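You operate a simulated robot arm through the tools that you are given. There is no shell and no other tool.

You are at the controls of a simulated robot arm. One attempt, no reset.

Task
Pack the flatbread and the potato piece in the lunch box and clip it shut.
Fine: free the yellow clip, lift the lid, fill, shut, lock the clip.

It is judged by the outcome, as a careful person would: the job done as asked, and still so three seconds after it is handed in. It fails if anything else is knocked over, pushed out of place, dropped, spilled or broken. A push-on lid holds only when it is set on centred and level and pressed home; a screw cap is set on level and turned clockwise until tight.

Robot
A 6-joint arm with a two-finger parallel gripper, fixed in place. Base frame: the origin is at the foot of the arm, x ahead of it, y to its left, z up; the work surface is at about z = 860. Units: mm, degrees, N and s.
With the tool pointing down near the work surface it reaches from about 260 to 680 mm from the base axis. Its first joint turns from -66.0 to 66.0 degrees. Payload 2.9 kg.
The tool frame sits at the grasp point between the pads (the TCP): z along the fingers, y along the line on which they close. The tips reach 30 mm beyond it. Largest opening 110 mm; finger width 20, thickness 10; the body of the gripper, 48 by 112 mm, starts 55 mm behind the TCP.
Orientation is that of the tool frame in the base frame, as a unit quaternion [w, x, y, z]. With the fingers straight down and closing along the base's y, the tool's x points along the base's -x, its y along +y and its z along -z.

Tools
- The arm moves only by the tool drive_tool. Its argument "series" is a list of rows, each a list of 3 entries, a list of its own where there are three numbers: the turn, a rotation vector about the base's x, y, z in degrees, then the shift along the base's x, y, z in mm, then the finger opening in mm, from 0 to 110. In form: [[[wx, wy, wz], [x, y, z], jaw], ...]. A call has 1 to 20 rows; each row is the pose to reach, as a shift and turn from the pose commanded when the call began. Rows are played at 5 a second. More than 50 mm and 8.6 degrees between two rows, or a gripper value outside its range, and nothing of the call is played. A pose out of reach is approached as far as the arm can. The call stops where the force on the tool passes 40 N (or 10 N more than at its start, if that is more) or the arm is blocked; 0.2 s more then pass. Each finger travels about 108 mm/s and halts on what it meets, pressing with about 40 N; the grip force reading is that of the motor and also rises with nothing between the fingers. The clock runs only during rows and for 0.2 s after the last one: add rows that repeat a pose to give the fingers time. It gives the time, the measured TCP pose, the force on the tool (base axes), the opening and the grip force at its end, in the units of the frame above (readings bear some noise), with the torque about the TCP (base axes, N m) and any sound that the robot's microphone picked up.
- Cameras (640 x 400 px; columns grow to the right, rows downward): "scene" is fixed at [39.4, 410.9, 1403.6]; the picture's right is [-0.97, -0.23, 0.00], its down [-0.09, 0.37, -0.92] and it looks along [0.21, -0.90, -0.38] (base axes); focal length 366 px, centre (320, 200). "wrist" rides on the gripper at [72, 17, -103] in the tool frame; the picture's right is [-0.23, 0.97, 0.00], its down [-0.76, -0.18, -0.62] and it looks along [-0.61, -0.14, 0.78] (tool axes); focal length 222 px, centre (320, 200). There is no depth. A picture from a camera that has moved, and an enlarged one, comes with that camera's place and axes in the base frame and with its lens.
- snapshot(camera): a new picture of that camera. No time passes.
- zoom(camera, box): a new picture of the part [left, top, right, bottom] of that camera's present view, enlarged. No time passes.
- sign_off(): hands the job in; it is judged then, once.

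Nothing tells you positions but the pictures and the camera data. Unless the task says otherwise, let go and move clear before handing in.

The tools are called after ">>>" by a JSON object that holds its "name" and its "arguments". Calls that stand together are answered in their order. drive_tool: Moves the arm, as the interface text tells. Its arguments: {"type":"object","properties":{"series":{"type":"array"}},"required":["series"]} The other tools are called the same way: snapshot (camera) takes a picture; zoom (camera, box) takes an enlarged picture of a part of a camera's view; sign_off () hands the job in.

At the start:

```text
time_s: 0.0
eef_pos: [349.8, -164.5, 1280.0]
orientation: [0.0, 0.0, 1.0, 0.0]
contact_force: [0.3, -0.8, -0.1]
torque: [0.0, 0.0, 0.02]
grip_width: 109.9
grip_force: 0.1
```

scene: 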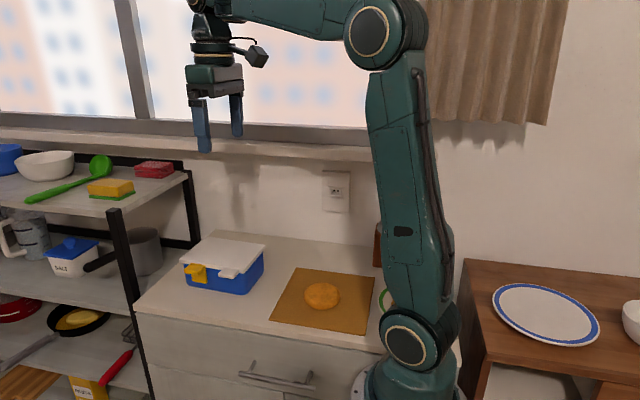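
wrist: 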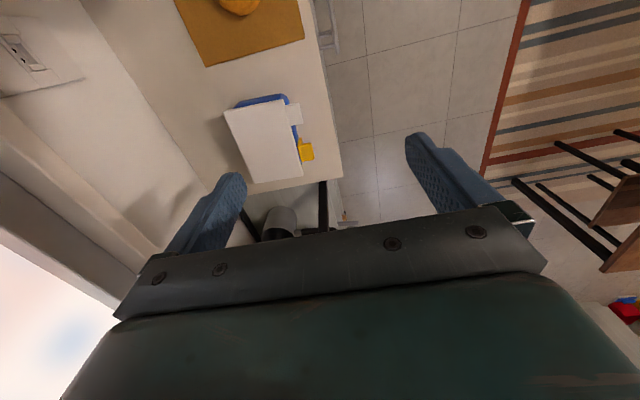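

I see a blue lunch box with a white lid and a yellow clip on the counter, and a flatbread (or potato) on a cutting board next to it. I'll take close-up pictures before I move anything.

>>> {"name": "zoom", "arguments": {"camera": "scene", "box": [150, 210, 310, 310]}}

>>> {"name": "zoom", "arguments": {"camera": "scene", "box": [250, 230, 410, 350]}}

>>> {"name": "zoom", "arguments": {"camera": "scene", "box": [0, 140, 200, 400]}}

>>> {"name": "zoom", "arguments": {"camera": "wrist", "box": [160, 0, 360, 200]}}

```text
4.00 times, centred on (230, 260) of scene
camera zoom: at [39.4, 410.9, 1403.6], right [-0.97, -0.23, 0.0], down [-0.09, 0.37, -0.92], along [0.21, -0.9, -0.38], focal length 1464 px, centre (680, -40)
```

zoom: 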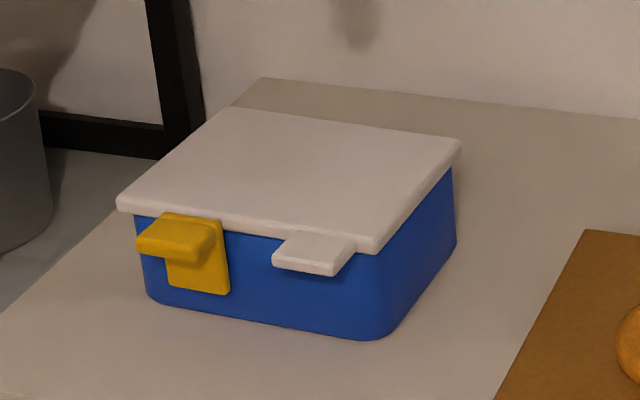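

```text
3.33 times, centred on (330, 290) of scene
camera zoom: at [39.4, 410.9, 1403.6], right [-0.97, -0.23, 0.0], down [-0.09, 0.37, -0.92], along [0.21, -0.9, -0.38], focal length 1220 px, centre (287, -100)
```

zoom: 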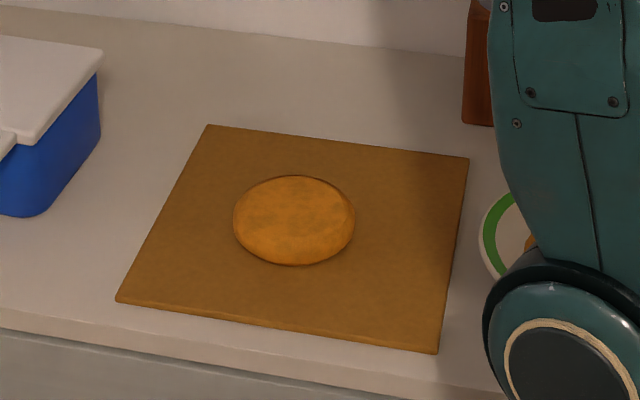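

```text
1.54 times, centred on (100, 270) of scene
camera zoom: at [39.4, 410.9, 1403.6], right [-0.97, -0.23, 0.0], down [-0.09, 0.37, -0.92], along [0.21, -0.9, -0.38], focal length 563 px, centre (658, 92)
```

zoom: 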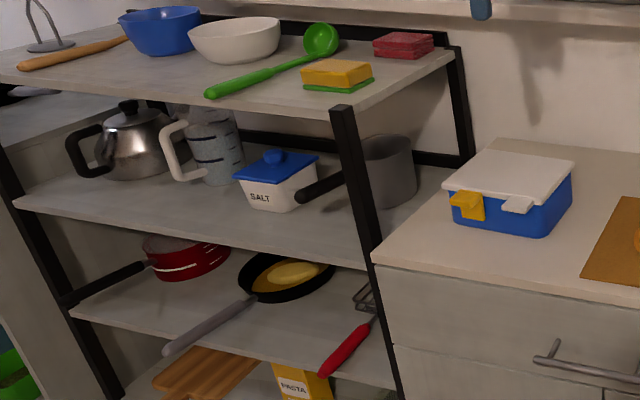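

```text
2.00 times, centred on (260, 100) of wrist
camera zoom: at [278.5, -146.9, 1382.1], right [0.23, 0.97, 0.0], down [0.76, -0.18, 0.62], along [0.61, -0.14, -0.78], focal length 444 px, centre (440, 400)
```

zoom: 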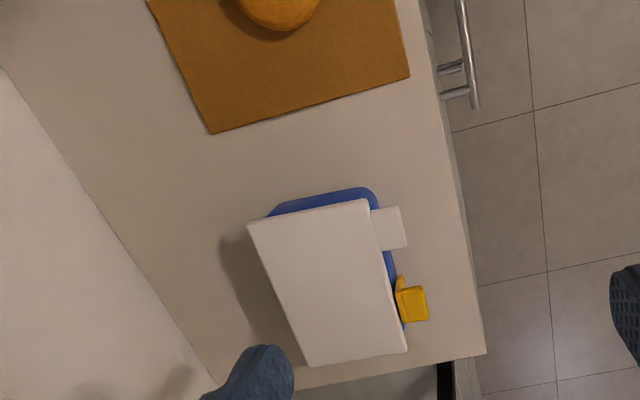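

The box looks to be at about x 370–540, y -360 to -255, with its clip and tab facing +y. Next I need to work out which food is which, so I'll zoom in on the candidates.

>>> {"name": "zoom", "arguments": {"camera": "scene", "box": [30, 290, 130, 350]}}

>>> {"name": "zoom", "arguments": {"camera": "scene", "box": [360, 260, 420, 320]}}

>>> {"name": "zoom", "arguments": {"camera": "scene", "box": [460, 250, 640, 400]}}

>>> {"name": "zoom", "arguments": {"camera": "scene", "box": [175, 230, 275, 300]}}

>>> {"name": "zoom", "arguments": {"camera": "wrist", "box": [160, 0, 320, 100]}}

```text
6.40 times, centred on (80, 320) of scene
camera zoom: at [39.4, 410.9, 1403.6], right [-0.97, -0.23, 0.0], down [-0.09, 0.37, -0.92], along [0.21, -0.9, -0.38], focal length 2343 px, centre (1856, -568)
```

zoom: 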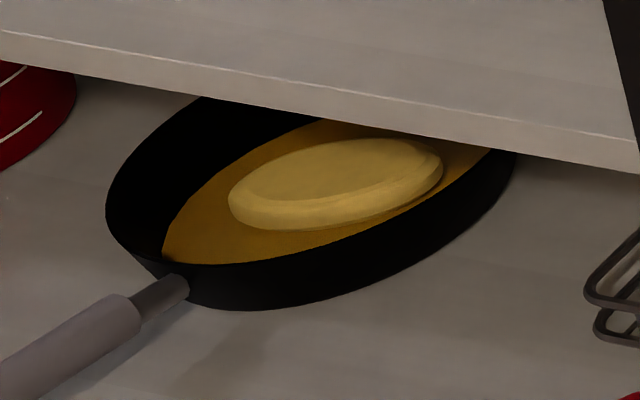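

```text
6.67 times, centred on (390, 290) of scene
camera zoom: at [39.4, 410.9, 1403.6], right [-0.97, -0.23, 0.0], down [-0.09, 0.37, -0.92], along [0.21, -0.9, -0.38], focal length 2440 px, centre (-147, -400)
```

zoom: 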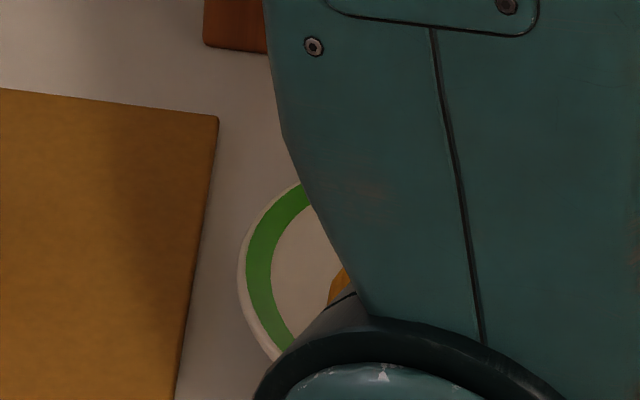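

```text
2.67 times, centred on (550, 325) of scene
camera zoom: at [39.4, 410.9, 1403.6], right [-0.97, -0.23, 0.0], down [-0.09, 0.37, -0.92], along [0.21, -0.9, -0.38], focal length 976 px, centre (-293, -133)
```

zoom: 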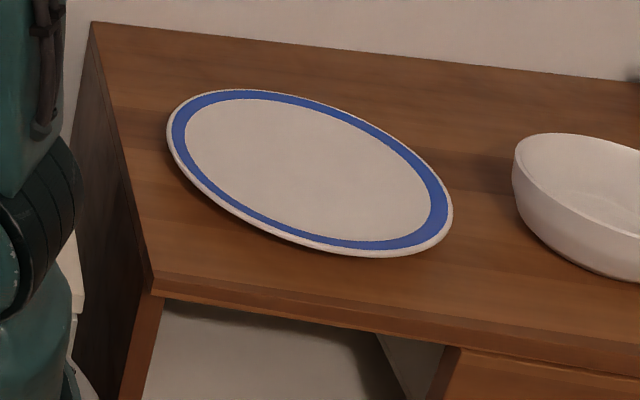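

```text
5.71 times, centred on (225, 265) of scene
camera zoom: at [39.4, 410.9, 1403.6], right [-0.97, -0.23, 0.0], down [-0.09, 0.37, -0.92], along [0.21, -0.9, -0.38], focal length 2092 px, centre (863, -171)
```

zoom: 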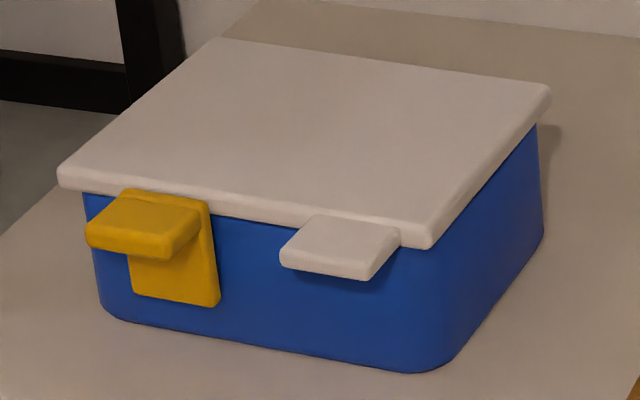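

```text
4.00 times, centred on (240, 50) of wrist
camera zoom: at [278.5, -146.9, 1382.1], right [0.23, 0.97, 0.0], down [0.76, -0.18, 0.62], along [0.61, -0.14, -0.78], focal length 888 px, centre (640, 800)
```

zoom: 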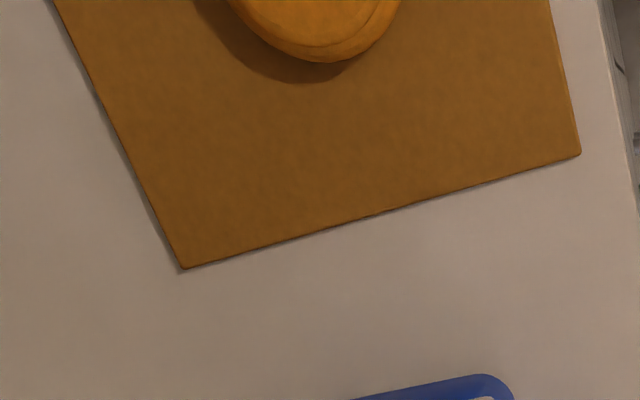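

The orange disc sits on the board at about (196, -280). There is also a green-rimmed plate with food on it, half hidden behind the arm at about (0, -300). I'll swing the wrist camera round to look at it.

>>> {"name": "drive_tool", "arguments": {"series": [[[0, 0, -8], [-12, -7, -8], 110], [[0, 0, -16], [-24, -14, -16], 110], [[0, 0, -24], [-36, -21, -24], 110], [[0, 0, -32], [-48, -28, -32], 110], [[0, 0, -40], [-60, -35, -40], 110], [[0, 0, -48], [-72, -42, -48], 110], [[0, 0, -56], [-84, -49, -56], 110], [[0, 0, -64], [-96, -56, -64], 110], [[0, 0, -72], [-108, -63, -72], 110], [[0, 0, -80], [-120, -70, -80], 110]]}}

>>> {"name": "snapshot", "arguments": {"camera": "wrist"}}

>>> {"name": "snapshot", "arguments": {"camera": "scene"}}

```text
time_s: 2.2
eef_pos: [230.8, -237.1, 1199.3]
orientation: [0.0, 0.643, 0.766, 0.0]
contact_force: [-0.1, 0.4, 0.9]
torque: [-0.03, 0.01, -0.02]
grip_width: 110.1
grip_force: 0.0
```

```text
taken
camera wrist: at [234.7, -160.8, 1301.9], right [1.0, -0.06, 0.0], down [-0.04, -0.78, 0.62], along [-0.04, -0.62, -0.78], focal length 222 px, centre (320, 200)
```

wrist: 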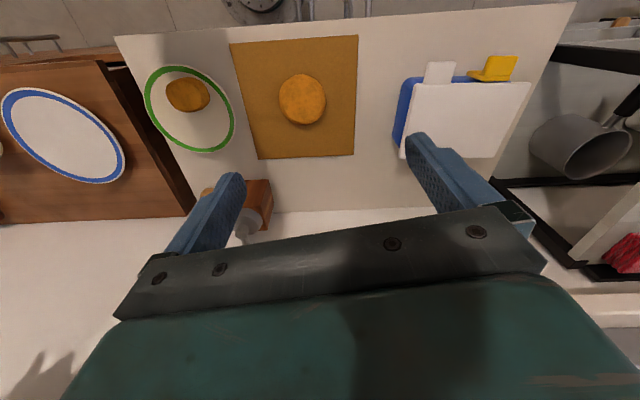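

```text
taken
```

scene: 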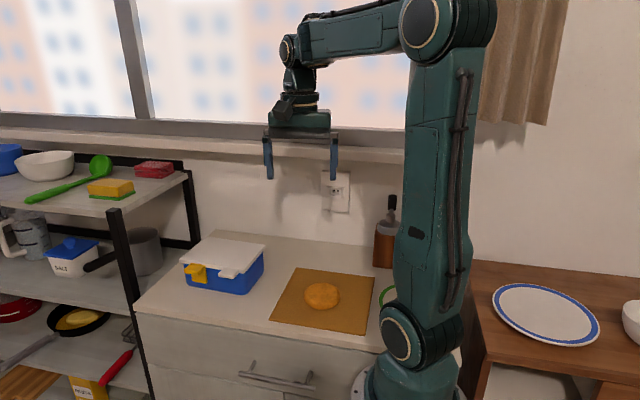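

Both foods are visible now, one on the board and one on the green-rimmed plate. I'll zoom in on each of them and on the box.

>>> {"name": "zoom", "arguments": {"camera": "wrist", "box": [140, 60, 240, 160]}}

>>> {"name": "zoom", "arguments": {"camera": "wrist", "box": [250, 50, 350, 150]}}

>>> {"name": "zoom", "arguments": {"camera": "wrist", "box": [390, 40, 550, 160]}}

>>> {"name": "zoom", "arguments": {"camera": "wrist", "box": [180, 160, 290, 250]}}

```text
4.00 times, centred on (190, 110) of wrist
camera zoom: at [234.7, -160.8, 1301.9], right [1.0, -0.06, 0.0], down [-0.04, -0.78, 0.62], along [-0.04, -0.62, -0.78], focal length 888 px, centre (840, 560)
```

zoom: 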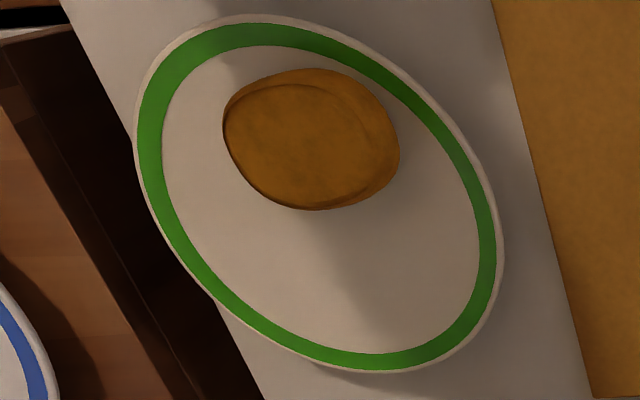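

```text
4.00 times, centred on (300, 100) of wrist
camera zoom: at [234.7, -160.8, 1301.9], right [1.0, -0.06, 0.0], down [-0.04, -0.78, 0.62], along [-0.04, -0.62, -0.78], focal length 888 px, centre (400, 600)
```

zoom: 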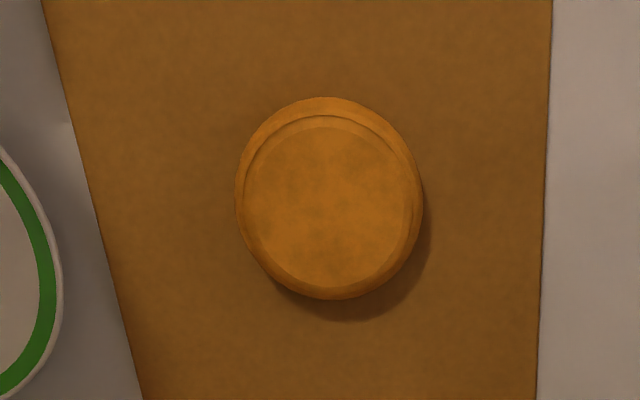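

```text
3.33 times, centred on (470, 100) of wrist
camera zoom: at [234.7, -160.8, 1301.9], right [1.0, -0.06, 0.0], down [-0.04, -0.78, 0.62], along [-0.04, -0.62, -0.78], focal length 740 px, centre (-180, 533)
```

zoom: 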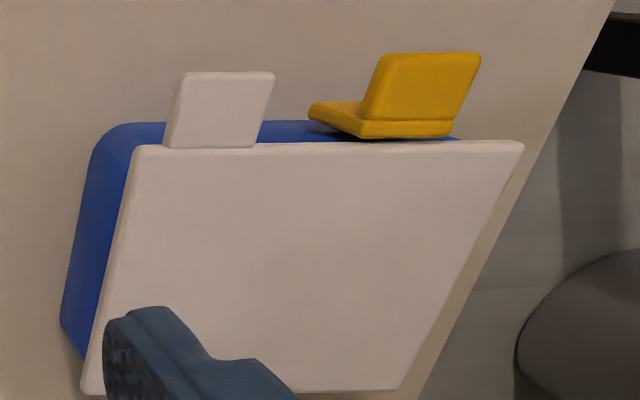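

```text
4.44 times, centred on (235, 205) of wrist
camera zoom: at [234.7, -160.8, 1301.9], right [1.0, -0.06, 0.0], down [-0.04, -0.78, 0.62], along [-0.04, -0.62, -0.78], focal length 987 px, centre (698, 178)
```

zoom: 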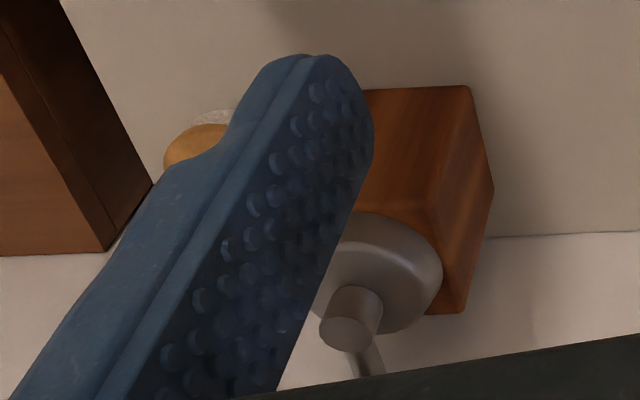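

The potato on the plate looks to be near (0, -245). That is close to the base and possibly past the joint-1 limit, so I'll test the reach while high and get a better look at it.

>>> {"name": "drive_tool", "arguments": {"series": [[[0, 0, 0], [-30, -5, -12], 110], [[0, 0, 0], [-60, -10, -25], 110], [[0, 0, 0], [-90, -15, -38], 110], [[0, 0, 0], [-120, -20, -50], 110], [[0, 0, 0], [-120, -20, -50], 110]]}}

>>> {"name": "snapshot", "arguments": {"camera": "wrist"}}

>>> {"name": "snapshot", "arguments": {"camera": "scene"}}

```text
time_s: 3.4
eef_pos: [122.1, -250.8, 1149.2]
orientation: [-0.001, 0.643, 0.766, -0.003]
contact_force: [0.2, -0.1, 0.0]
torque: [0.03, 0.03, 0.02]
grip_width: 110.0
grip_force: 0.0
out of reach, approached as far as the arm can: row 4, 5
```

```text
taken
camera wrist: at [126.9, -175.1, 1251.3], right [1.0, -0.05, 0.0], down [-0.04, -0.78, 0.63], along [-0.04, -0.62, -0.78], focal length 222 px, centre (320, 200)
```

wrist: 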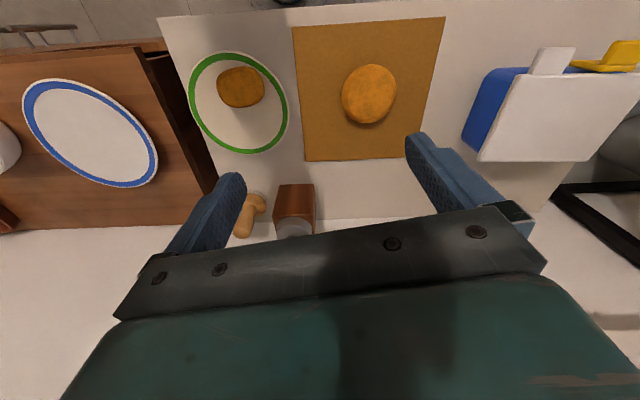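

```text
taken
```

scene: 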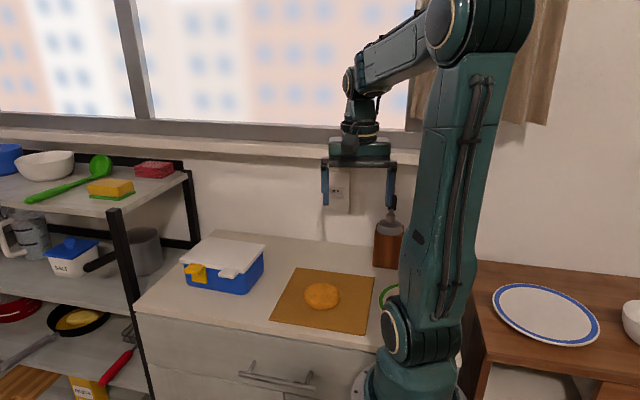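

With the tool straight down, the joint limit stops it near x≈115, so the potato will need a sideways tilt. Before that, I'll move to a tilted view from the front to study the clip and tab.

>>> {"name": "drive_tool", "arguments": {"series": [[[0, 0, 0], [40, 12, 0], 110], [[-3, 0, 0], [80, 24, 0], 110], [[-6, 0, 0], [120, 36, -10], 110], [[-9, 0, 0], [160, 48, -20], 110], [[-12, 0, 0], [200, 60, -40], 110], [[-16, 0, 0], [240, 72, -60], 110], [[-20, 0, 0], [280, 84, -80], 110], [[-24, 0, 0], [320, 96, -100], 110], [[-28, 0, 0], [360, 108, -120], 110], [[-30, 0, 0], [375, 120, -130], 60], [[-30, 0, 0], [375, 120, -130], 30], [[-30, 0, 0], [375, 120, -130], 30]]}}

>>> {"name": "snapshot", "arguments": {"camera": "wrist"}}

>>> {"name": "snapshot", "arguments": {"camera": "scene"}}

```text
time_s: 6.0
eef_pos: [496.3, -130.3, 1018.9]
orientation: [0.167, 0.621, 0.739, -0.199]
contact_force: [0.3, -0.2, -0.1]
torque: [0.02, -0.02, 0.02]
grip_width: 30.1
grip_force: 0.1
```

```text
taken
camera wrist: at [500.6, -13.0, 1070.8], right [1.0, -0.05, 0.03], down [-0.04, -0.36, 0.93], along [-0.03, -0.93, -0.37], focal length 222 px, centre (320, 200)
```

wrist: 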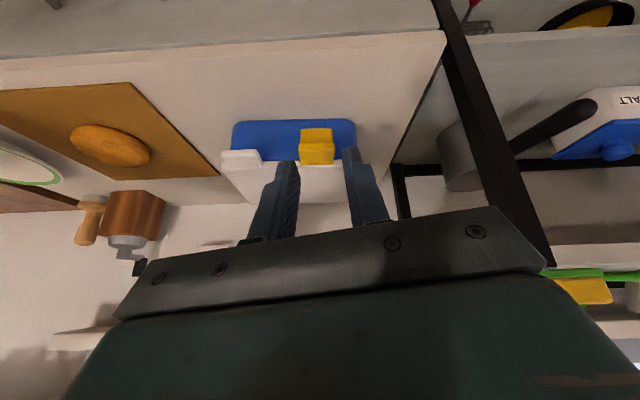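

```text
taken
```

scene: 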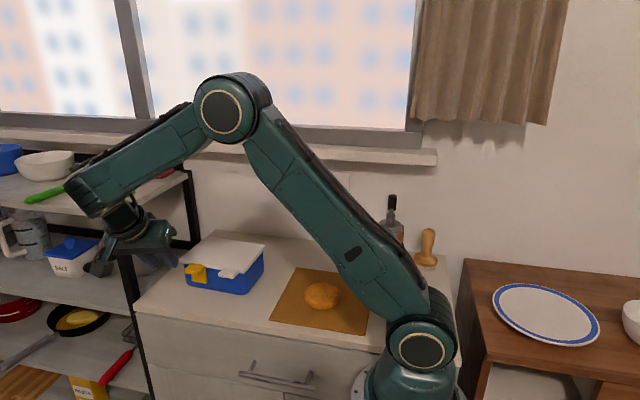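

>>> {"name": "zoom", "arguments": {"camera": "wrist", "box": [210, 105, 370, 205]}}

```text
4.00 times, centred on (290, 155) of wrist
camera zoom: at [500.6, -13.0, 1070.8], right [1.0, -0.05, 0.03], down [-0.04, -0.36, 0.93], along [-0.03, -0.93, -0.37], focal length 888 px, centre (440, 380)
```

zoom: 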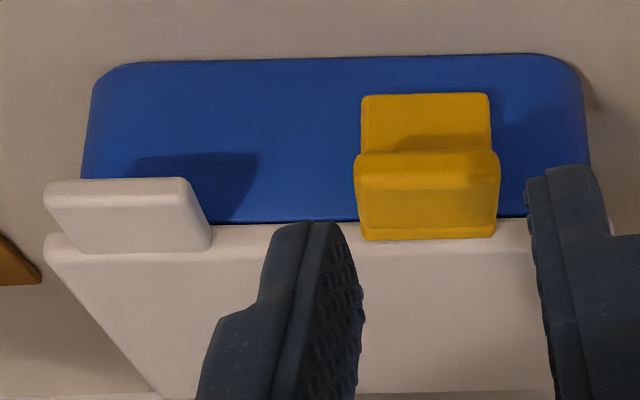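

The clip looks like a plate about 41 mm wide (x 470–511, z 878–933) with a lever sticking out near its top, so it's probably hinged at the bottom. I'll bring the open gripper above the lever, vertical and closing along x.

>>> {"name": "drive_tool", "arguments": {"series": [[[6, -0.5, -2], [0, -15, 10], 80], [[12, -1, -4], [-1, -35, 15], 80], [[18, -1.6, -5.9], [-2, -55, 10], 80], [[24, -2.1, -7.8], [-4, -75, 0], 80], [[29.9, -2.6, -9.8], [-5, -96, -15], 80], [[29.9, -2.6, -9.8], [-5, -96, -30], 80], [[29.9, -2.6, -9.8], [-5, -96, -30], 80]]}}

>>> {"name": "snapshot", "arguments": {"camera": "wrist"}}

>>> {"name": "snapshot", "arguments": {"camera": "scene"}}

```text
time_s: 7.6
eef_pos: [489.9, -227.3, 989.2]
orientation: [0.0, 0.707, 0.707, 0.0]
contact_force: [-0.3, 0.3, -1.0]
torque: [-0.01, 0.0, 0.01]
grip_width: 79.9
grip_force: 0.1
```

```text
taken
camera wrist: at [508.0, -153.2, 1092.0], right [0.97, -0.23, 0.0], down [-0.18, -0.76, 0.62], along [-0.14, -0.61, -0.78], focal length 222 px, centre (320, 200)
```

wrist: 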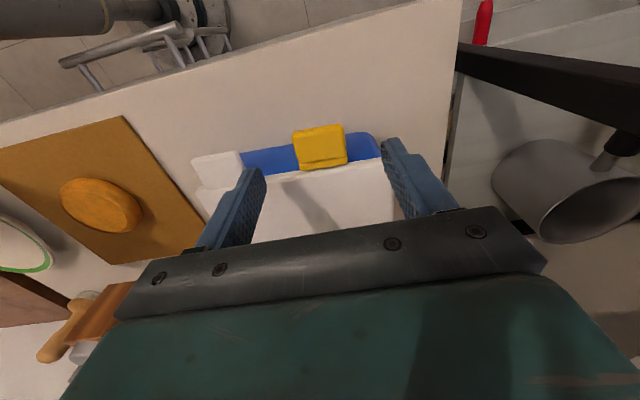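

```text
taken
```

scene: 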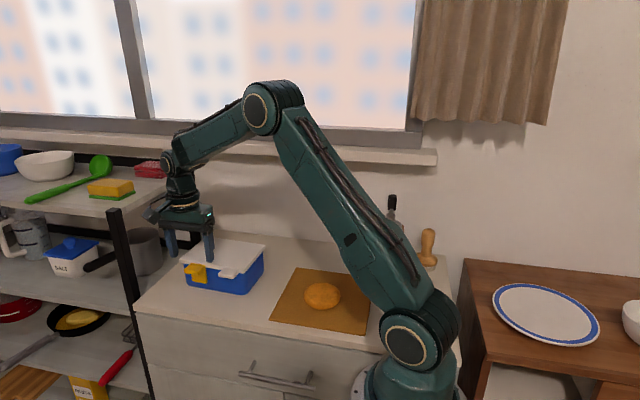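

>>> {"name": "zoom", "arguments": {"camera": "wrist", "box": [180, 105, 420, 225]}}

>>> {"name": "zoom", "arguments": {"camera": "scene", "box": [150, 200, 280, 300]}}

```text
2.67 times, centred on (300, 165) of wrist
camera zoom: at [508.0, -153.2, 1092.0], right [0.97, -0.23, 0.0], down [-0.18, -0.76, 0.62], along [-0.14, -0.61, -0.78], focal length 592 px, centre (373, 293)
```

zoom: 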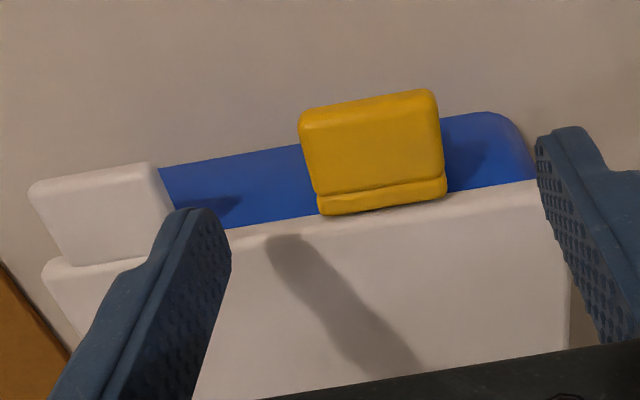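

```text
4.00 times, centred on (215, 250) of scene
camera zoom: at [39.4, 410.9, 1403.6], right [-0.97, -0.23, 0.0], down [-0.09, 0.37, -0.92], along [0.21, -0.9, -0.38], focal length 1464 px, centre (740, 0)
```

zoom: 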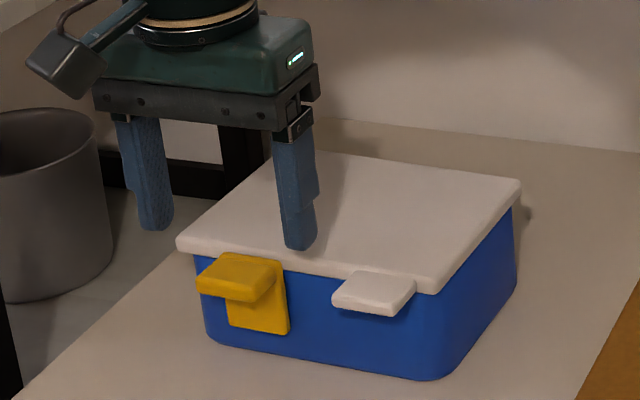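

The lever spans x 474–512, y -242 to -214, with its top near z≈926. I'll close the fingers and press down gently on its outer end, so the clip turns outward without dragging the box.

>>> {"name": "drive_tool", "arguments": {"series": [[[0, 0, 0], [2, 6, 0], 40], [[0, 0, 0], [3, 11, 0], 0], [[0, 0, 0], [3, 11, 0], 0], [[0, 0, 0], [3, 11, -10], 0], [[0, 0, 0], [3, 11, -20], 0], [[0, 0, 0], [3, 11, -26], 0], [[0, 0, 0], [3, 11, -29], 0], [[0, 0, 0], [3, 11, -32], 0], [[0, 0, 0], [3, 11, -35], 0], [[0, 0, 0], [3, 11, -38], 0]]}}

>>> {"name": "snapshot", "arguments": {"camera": "wrist"}}

>>> {"name": "zoom", "arguments": {"camera": "scene", "box": [150, 200, 280, 300]}}

```text
time_s: 9.2
eef_pos: [495.0, -216.8, 966.5]
orientation: [0.003, 0.707, 0.708, 0.0]
contact_force: [-2.8, 0.7, 6.6]
torque: [-0.04, 0.08, -0.05]
grip_width: 0.0
grip_force: 37.4
stopped in row 7: the force on the tool passed its limit at 45 N (the readings are from after the stop); the commanded pose is now the measured one
```

```text
taken
camera wrist: at [511.5, -141.9, 1069.3], right [0.97, -0.23, 0.01], down [-0.18, -0.76, 0.62], along [-0.14, -0.61, -0.78], focal length 222 px, centre (320, 200)
```

wrist: 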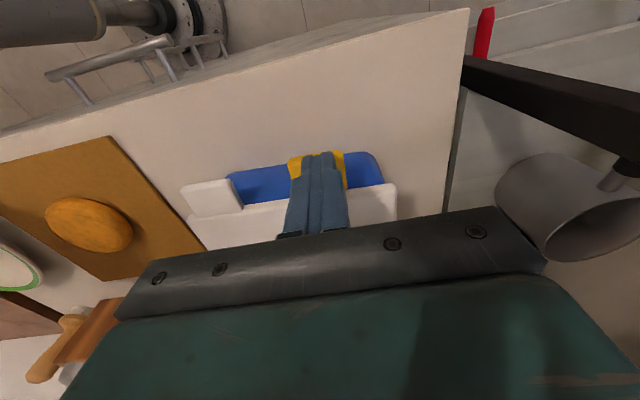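

```text
4.00 times, centred on (215, 250) of scene
camera zoom: at [39.3, 411.0, 1403.6], right [-0.97, -0.23, 0.0], down [-0.09, 0.37, -0.92], along [0.21, -0.9, -0.38], focal length 1464 px, centre (740, 0)
```

zoom: 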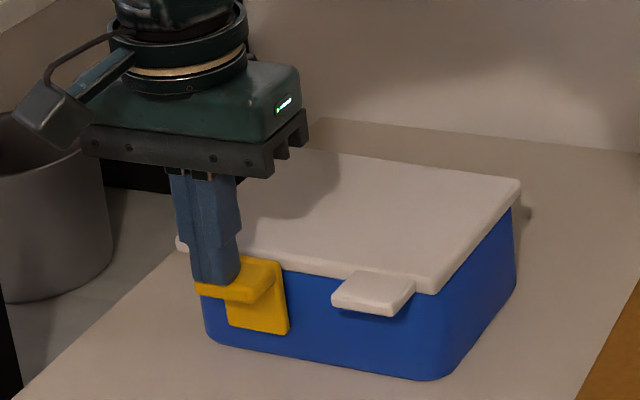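

Pressing down with about 45 N didn't move the clip, so it probably lifts instead. I'll back off, straddle the lever and grip it by its sides to try moving it upward gently.

>>> {"name": "drive_tool", "arguments": {"series": [[[0, 0, 0], [0, 0, 10], 0], [[0, 0, 0], [-1, -6, 14], 40], [[0, 0, 0], [-2, -11, 14], 70], [[0, 0, 0], [-2, -11, 14], 70], [[0, 0, 0], [-2, -11, 0], 70], [[0, 0, 0], [-2, -11, -15], 70], [[0, 0, 0], [-2, -11, -28], 70], [[0, 0, 0], [-2, -11, -40], 70], [[0, 0, 0], [-2, -11, -40], 70]]}}

>>> {"name": "snapshot", "arguments": {"camera": "wrist"}}

>>> {"name": "zoom", "arguments": {"camera": "scene", "box": [150, 200, 280, 300]}}

```text
time_s: 11.2
eef_pos: [492.1, -226.5, 925.7]
orientation: [0.002, 0.707, 0.707, 0.001]
contact_force: [0.5, 0.3, 0.3]
torque: [0.01, 0.0, -0.01]
grip_width: 70.0
grip_force: 0.0
```

```text
taken
camera wrist: at [509.0, -153.0, 1028.6], right [0.97, -0.23, 0.0], down [-0.18, -0.76, 0.62], along [-0.14, -0.61, -0.78], focal length 222 px, centre (320, 200)
```

wrist: 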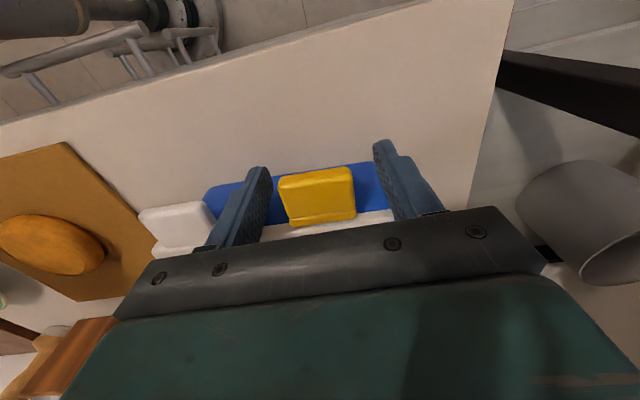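

```text
4.00 times, centred on (215, 250) of scene
camera zoom: at [39.4, 410.9, 1403.6], right [-0.97, -0.23, 0.0], down [-0.09, 0.37, -0.92], along [0.21, -0.9, -0.38], focal length 1464 px, centre (740, 0)
```

zoom: 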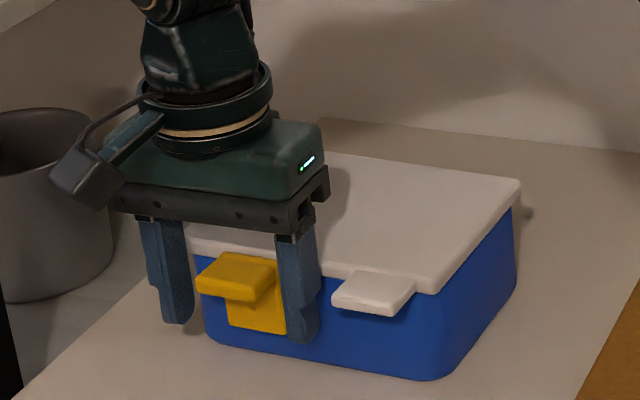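

>>> {"name": "drive_tool", "arguments": {"series": [[[0, 0, 0], [0, 0, 0], 55], [[0, 0, 0], [0, 0, 0], 46], [[0, 0, 0], [0, 0, 0], 42], [[0, 0, 0], [0, 0, 0], 38], [[0, 0, 0], [0, 0, 0], 34], [[0, 0, 0], [0, 0, 0], 30], [[0, 0, 0], [0, 0, 0], 30]]}}

>>> {"name": "snapshot", "arguments": {"camera": "wrist"}}

>>> {"name": "zoom", "arguments": {"camera": "scene", "box": [150, 200, 280, 300]}}

```text
time_s: 12.8
eef_pos: [492.2, -227.5, 926.2]
orientation: [0.002, 0.707, 0.707, 0.001]
contact_force: [-2.4, 1.5, 1.2]
torque: [-0.02, 0.73, -0.42]
grip_width: 40.4
grip_force: 40.6
```

```text
taken
camera wrist: at [509.0, -152.8, 1028.9], right [0.97, -0.23, 0.0], down [-0.18, -0.76, 0.62], along [-0.14, -0.61, -0.78], focal length 222 px, centre (320, 200)
```

wrist: 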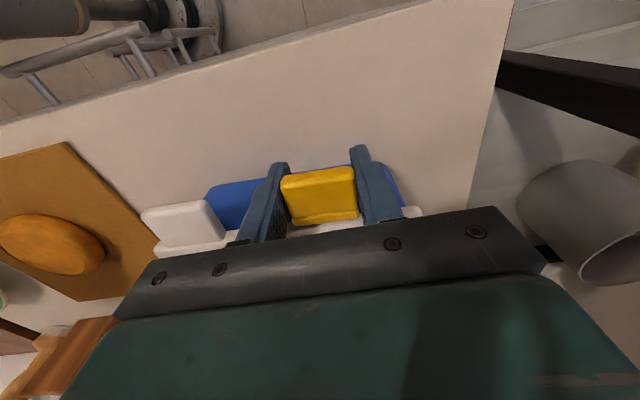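

```text
4.00 times, centred on (215, 250) of scene
camera zoom: at [39.4, 411.0, 1403.6], right [-0.97, -0.23, 0.0], down [-0.09, 0.37, -0.92], along [0.21, -0.9, -0.38], focal length 1464 px, centre (740, 0)
```

zoom: 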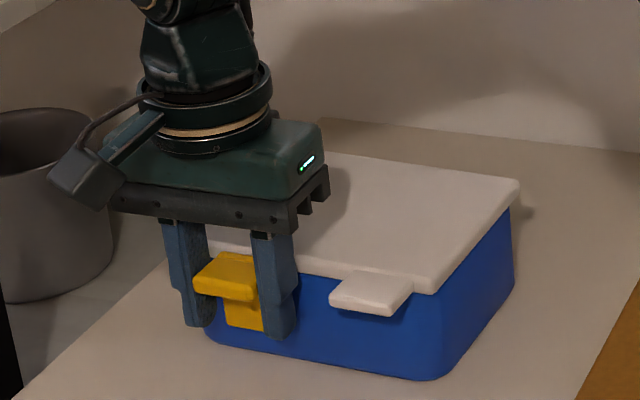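

The lever is gripped at 40 mm wide. I'll lift it a few millimetres and watch the forces.

>>> {"name": "drive_tool", "arguments": {"series": [[[0, 0, 0], [0, 0, 1], 30], [[0, 0, 0], [0, 0, 2], 30], [[0, 0, 0], [0, 0, 3], 30], [[0, 0, 0], [0, 0, 4], 30], [[0, 0, 0], [0, 0, 4], 30]]}}

>>> {"name": "zoom", "arguments": {"camera": "scene", "box": [150, 200, 280, 300]}}

```text
time_s: 14.0
eef_pos: [493.4, -226.6, 929.7]
orientation: [0.001, 0.707, 0.707, 0.0]
contact_force: [0.0, -0.5, -2.6]
torque: [0.06, 0.04, 0.06]
grip_width: 39.7
grip_force: 40.3
```

```text
4.00 times, centred on (215, 250) of scene
camera zoom: at [39.5, 410.9, 1403.6], right [-0.97, -0.23, 0.0], down [-0.09, 0.37, -0.92], along [0.21, -0.9, -0.38], focal length 1464 px, centre (740, 0)
```

zoom: 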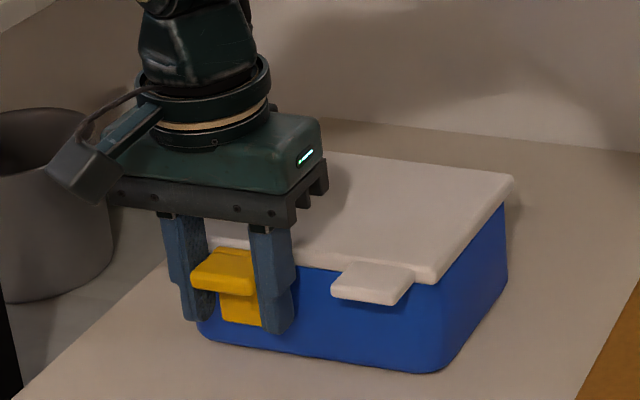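

Lifting only tips the light box, at about 2.6 N, so the clip doesn't release upward. I'll lower it back and try rolling the lever slowly outward and down about a bottom hinge.

>>> {"name": "drive_tool", "arguments": {"series": [[[0, 0, 0], [0, 0, -1.5], 30], [[0, 0, 0], [0, 0, -3], 30], [[0, 0, 0], [0, 0, -4], 30], [[0, 0, 0], [0, 0, -4], 30], [[0, 0, 0], [0, 0.5, -4.5], 30], [[0, 0, 0], [0, 1, -5], 30], [[0, 0, 0], [0, 1.5, -5.5], 30], [[0, 0, 0], [0, 2, -6], 30], [[0, 0, 0], [0, 2.5, -6.5], 30], [[0, 0, 0], [0, 3, -7], 30], [[0, 0, 0], [0, 4, -7.5], 30], [[0, 0, 0], [0, 5, -8], 30]]}}

>>> {"name": "zoom", "arguments": {"camera": "scene", "box": [150, 200, 280, 300]}}

>>> {"name": "snapshot", "arguments": {"camera": "wrist"}}

```text
time_s: 16.6
eef_pos: [492.7, -221.0, 923.3]
orientation: [0.003, 0.707, 0.708, 0.0]
contact_force: [-5.1, -6.9, 22.2]
torque: [-0.74, 0.05, -0.2]
grip_width: 39.3
grip_force: 40.2
```

```text
4.00 times, centred on (215, 250) of scene
camera zoom: at [39.0, 410.9, 1403.6], right [-0.97, -0.23, 0.0], down [-0.09, 0.37, -0.92], along [0.21, -0.9, -0.38], focal length 1464 px, centre (740, 0)
```

zoom: 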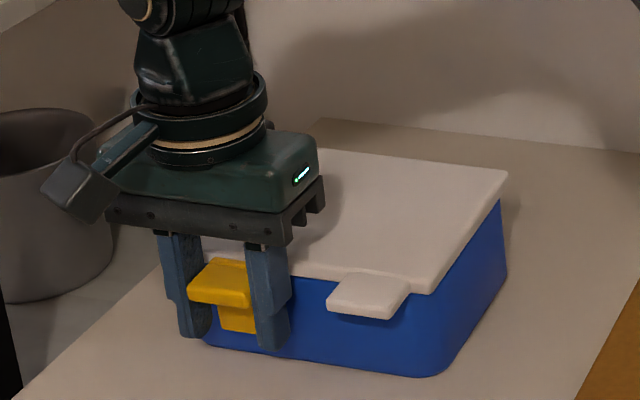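

```text
taken
camera wrist: at [509.6, -147.7, 1024.5], right [0.97, -0.23, 0.01], down [-0.18, -0.76, 0.62], along [-0.14, -0.61, -0.78], focal length 222 px, centre (320, 200)
```

wrist: 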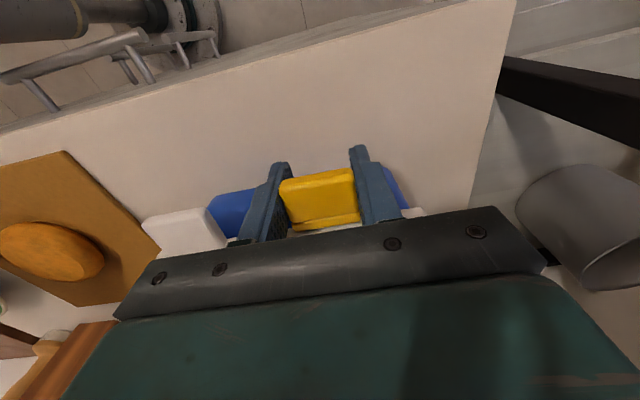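

>>> {"name": "zoom", "arguments": {"camera": "wrist", "box": [130, 130, 450, 250]}}

>>> {"name": "zoom", "arguments": {"camera": "scene", "box": [180, 230, 250, 290]}}

```text
2.00 times, centred on (290, 190) of wrist
camera zoom: at [509.6, -147.7, 1024.5], right [0.97, -0.23, 0.01], down [-0.18, -0.76, 0.62], along [-0.14, -0.61, -0.78], focal length 444 px, centre (380, 220)
```

zoom: 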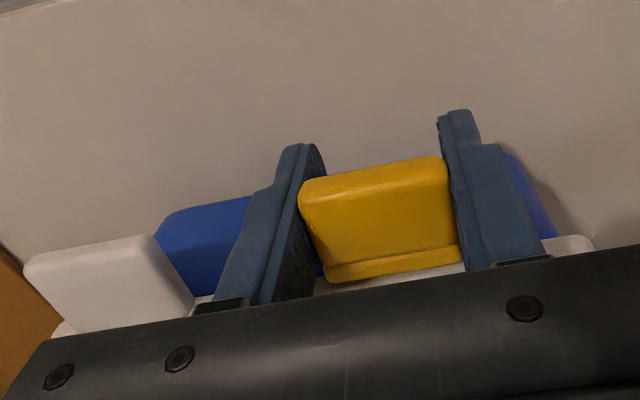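

```text
6.67 times, centred on (215, 260) of scene
camera zoom: at [39.0, 410.9, 1403.6], right [-0.97, -0.23, 0.0], down [-0.09, 0.37, -0.92], along [0.21, -0.9, -0.38], focal length 2440 px, centre (1020, -200)
```

zoom: 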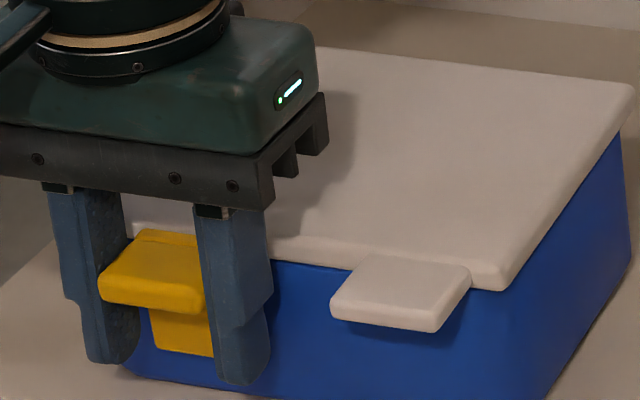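

The clip held against about 1 N·m in that direction too, and the box yawed a few degrees. I'll push it back the same way, let go, and take a closer look at how the clip is built.

>>> {"name": "drive_tool", "arguments": {"series": [[[0, 0, 0], [0, 0, 1.5], 30], [[0, 0, 0], [0, -1.5, 3], 30], [[0, 0, 0], [0, -3, 3], 30], [[0, 0, 0], [0, -4.5, 3], 30], [[0, 0, 0], [0, -5.5, 3], 30], [[0, 0, 0], [0, -5.5, 3], 50], [[0, 0, 0], [0, -5.5, 3], 70], [[0, 0, 0], [0, -5.5, 3], 70]]}}

>>> {"name": "zoom", "arguments": {"camera": "scene", "box": [150, 200, 280, 300]}}

>>> {"name": "zoom", "arguments": {"camera": "wrist", "box": [130, 130, 450, 250]}}

```text
time_s: 18.4
eef_pos: [491.8, -227.2, 924.5]
orientation: [0.001, 0.706, 0.708, 0.001]
contact_force: [0.2, 0.1, -0.8]
torque: [0.02, -0.03, -0.01]
grip_width: 69.9
grip_force: 0.0
```

```text
4.00 times, centred on (215, 250) of scene
camera zoom: at [39.4, 410.9, 1403.6], right [-0.97, -0.23, 0.0], down [-0.09, 0.37, -0.92], along [0.21, -0.9, -0.38], focal length 1464 px, centre (740, 0)
```

zoom: 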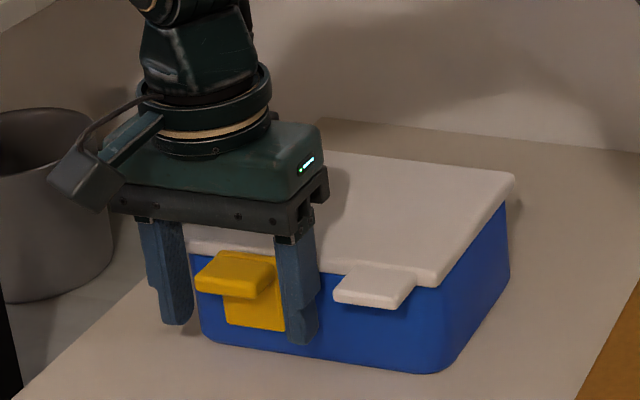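

```text
2.00 times, centred on (290, 190) of wrist
camera zoom: at [509.8, -153.3, 1027.4], right [0.97, -0.23, 0.0], down [-0.18, -0.76, 0.62], along [-0.14, -0.61, -0.78], focal length 444 px, centre (380, 220)
```

zoom: 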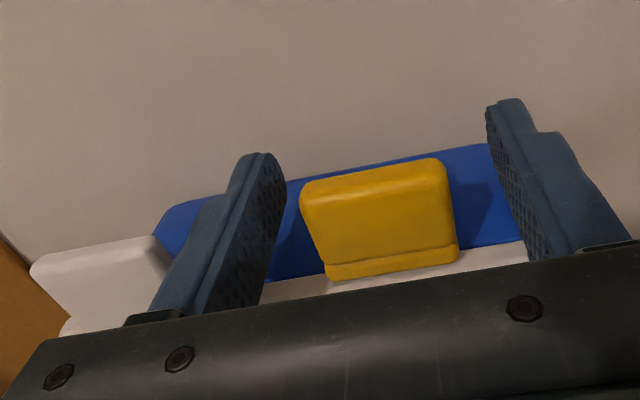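

>>> {"name": "drive_tool", "arguments": {"series": [[[0, 0, 0], [0, 25, 0], 70], [[0, 0, 0], [0, 50, 0], 50], [[-8, 0, 0], [-15, 62, 0], 20], [[-16, 0, 0], [-30, 64, 0], 0], [[-24, 0, 0], [-45, 66, -4], 0], [[-32, 0, 0], [-60, 68, -8], 0], [[-40, 0, 0], [-65, 70, -12], 0], [[-45, 0, 0], [-65, 70, -15], 0], [[-45, 0, 0], [-65, 70, -15], 0]]}}

>>> {"name": "snapshot", "arguments": {"camera": "wrist"}}

>>> {"name": "zoom", "arguments": {"camera": "scene", "box": [150, 200, 280, 300]}}

```text
time_s: 20.4
eef_pos: [426.7, -157.4, 910.9]
orientation: [0.273, 0.653, 0.653, -0.271]
contact_force: [-0.8, -0.3, 0.5]
torque: [-0.01, -0.03, 0.01]
grip_width: 0.2
grip_force: 37.7
```

```text
taken
camera wrist: at [444.0, -32.5, 931.1], right [0.97, -0.16, 0.16], down [-0.18, -0.09, 0.98], along [-0.14, -0.98, -0.12], focal length 222 px, centre (320, 200)
```

wrist: 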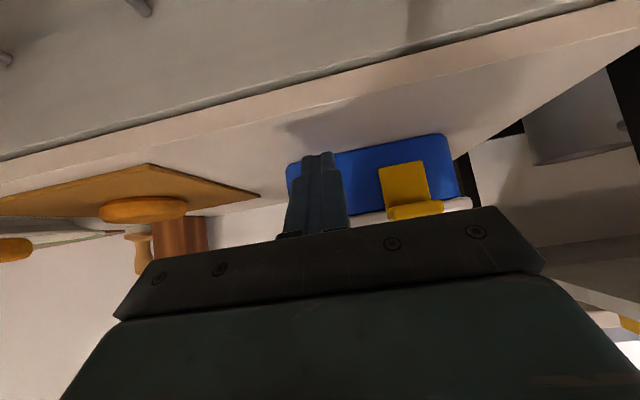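

```text
4.00 times, centred on (215, 250) of scene
camera zoom: at [39.4, 410.9, 1403.6], right [-0.97, -0.23, 0.0], down [-0.09, 0.37, -0.92], along [0.21, -0.9, -0.38], focal length 1464 px, centre (740, 0)
```

zoom: 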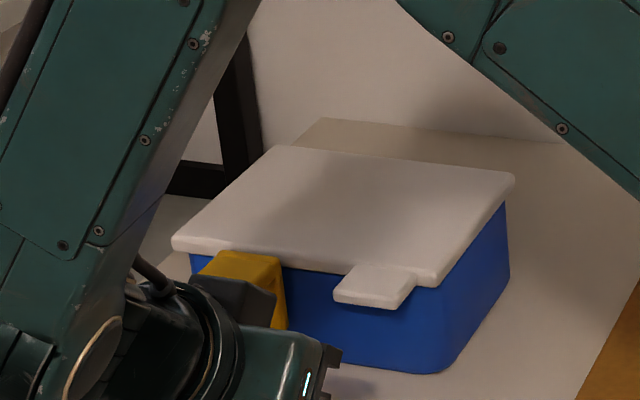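

>>> {"name": "zoom", "arguments": {"camera": "wrist", "box": [350, 120, 490, 220]}}

>>> {"name": "zoom", "arguments": {"camera": "wrist", "box": [370, 150, 450, 225]}}

```text
4.00 times, centred on (420, 170) of wrist
camera zoom: at [444.0, -32.5, 931.1], right [0.97, -0.16, 0.16], down [-0.18, -0.09, 0.98], along [-0.14, -0.98, -0.12], focal length 888 px, centre (-80, 320)
```

zoom: 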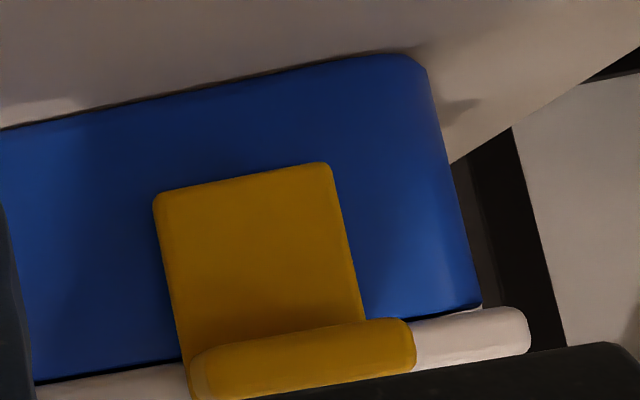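

```text
5.33 times, centred on (410, 188) of wrist
camera zoom: at [444.0, -32.5, 931.1], right [0.97, -0.16, 0.16], down [-0.18, -0.09, 0.98], along [-0.14, -0.98, -0.12], focal length 1185 px, centre (-160, 267)
```

zoom: 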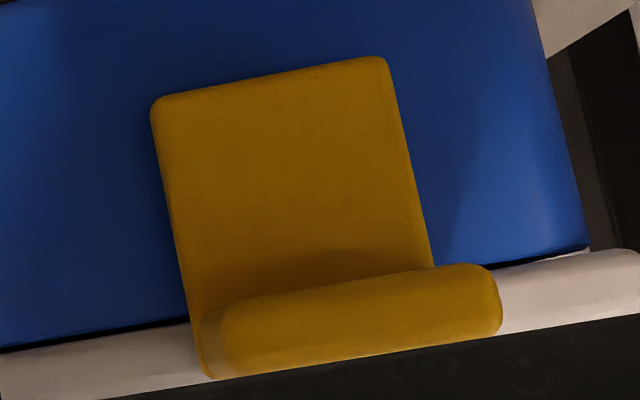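

The clip is L-shaped, with the lever level with the lid edge. Pressing down just locks it tighter and lifting tips the box, so I plan to pinch it: one finger on the lid's front edge, the other under the lever. I'll reorient the tool to point toward -y and close in the vertical plane.

>>> {"name": "drive_tool", "arguments": {"series": [[[-1.6, 6.4, 4.1], [5, 10, 10], 0], [[-3.3, 12.7, 8.1], [10, 20, 20], 0], [[-4.9, 19.1, 12.2], [15, 30, 30], 0], [[-6.5, 25.5, 16.2], [20, 35, 40], 0], [[-8.2, 31.8, 20.3], [25, 40, 50], 0], [[-9.8, 38.2, 24.4], [30, 42, 55], 10], [[-11.4, 44.6, 28.4], [35, 44, 60], 20], [[-13.1, 50.9, 32.5], [40, 44, 60], 30], [[-14.7, 57.3, 36.5], [45, 44, 60], 40], [[-16.3, 63.7, 40.6], [50, 40, 60], 50], [[-18.0, 70.0, 44.6], [58, 35, 60], 50], [[-19.6, 76.4, 48.7], [65, 30, 60], 50], [[-19.6, 76.4, 48.7], [65, 30, 60], 50]]}}

>>> {"name": "snapshot", "arguments": {"camera": "wrist"}}

>>> {"name": "snapshot", "arguments": {"camera": "scene"}}

```text
time_s: 23.2
eef_pos: [491.9, -128.3, 969.9]
orientation: [0.0, -0.003, 0.82, -0.572]
contact_force: [-0.1, 0.0, 0.4]
torque: [-0.01, 0.01, 0.0]
grip_width: 50.0
grip_force: 0.0
```

```text
taken
camera wrist: at [420.5, -24.4, 988.7], right [0.23, 0.34, -0.91], down [0.76, 0.53, 0.38], along [0.61, -0.78, -0.14], focal length 222 px, centre (320, 200)
```

wrist: 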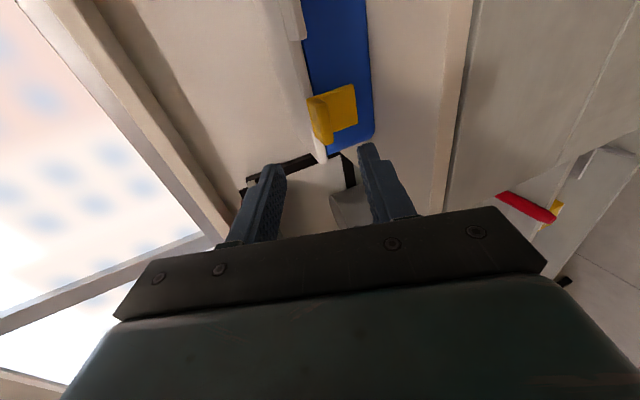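

```text
taken
```

scene: 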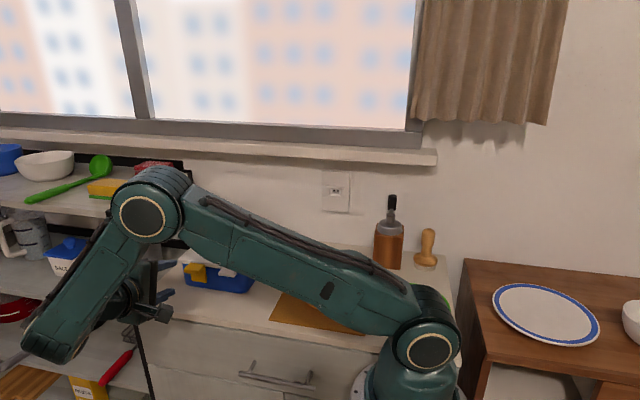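

>>> {"name": "drive_tool", "arguments": {"series": [[[0, 0, 0], [0, -5, -12], 50], [[0, 0, 0], [0, -15, -24], 50], [[0, 0, 0], [0, -30, -36], 50], [[0, 0, 0], [0, -48, -36], 50], [[0, 0, 0], [0, -64, -36], 50], [[0, 0, 0], [0, -64, -36], 50]]}}

>>> {"name": "snapshot", "arguments": {"camera": "wrist"}}

>>> {"name": "zoom", "arguments": {"camera": "scene", "box": [130, 220, 290, 320]}}

```text
time_s: 24.6
eef_pos: [491.2, -191.8, 932.7]
orientation: [0.001, -0.001, 0.82, -0.572]
contact_force: [-0.3, -0.5, -0.1]
torque: [0.02, -0.01, -0.02]
grip_width: 50.1
grip_force: 0.1
```

```text
taken
camera wrist: at [419.6, -87.7, 952.8], right [0.23, 0.34, -0.91], down [0.76, 0.53, 0.38], along [0.61, -0.78, -0.14], focal length 222 px, centre (320, 200)
```

wrist: 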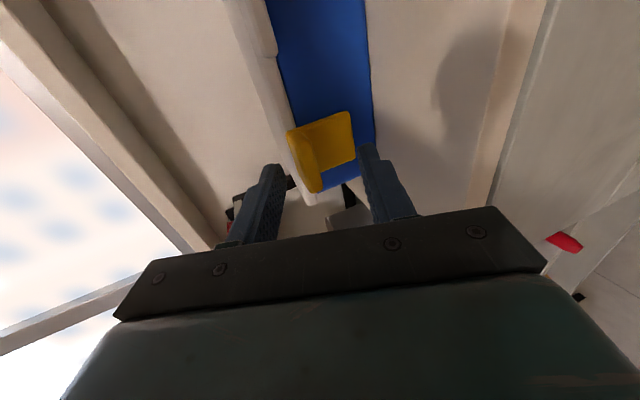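

```text
4.00 times, centred on (210, 270) of scene
camera zoom: at [39.4, 410.9, 1403.6], right [-0.97, -0.23, 0.0], down [-0.09, 0.37, -0.92], along [0.21, -0.9, -0.38], focal length 1464 px, centre (760, -80)
```

zoom: 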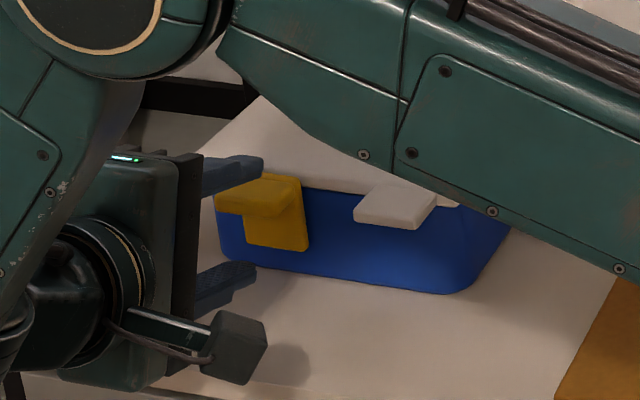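

>>> {"name": "zoom", "arguments": {"camera": "wrist", "box": [230, 90, 430, 240]}}

```text
2.67 times, centred on (330, 165) of wrist
camera zoom: at [419.6, -87.7, 952.8], right [0.23, 0.34, -0.91], down [0.76, 0.53, 0.38], along [0.61, -0.78, -0.14], focal length 592 px, centre (293, 293)
```

zoom: 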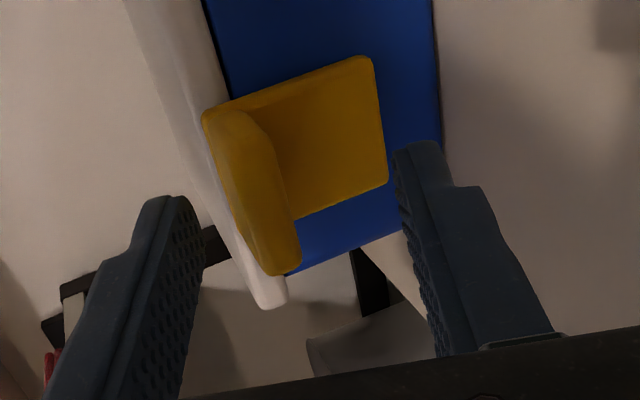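

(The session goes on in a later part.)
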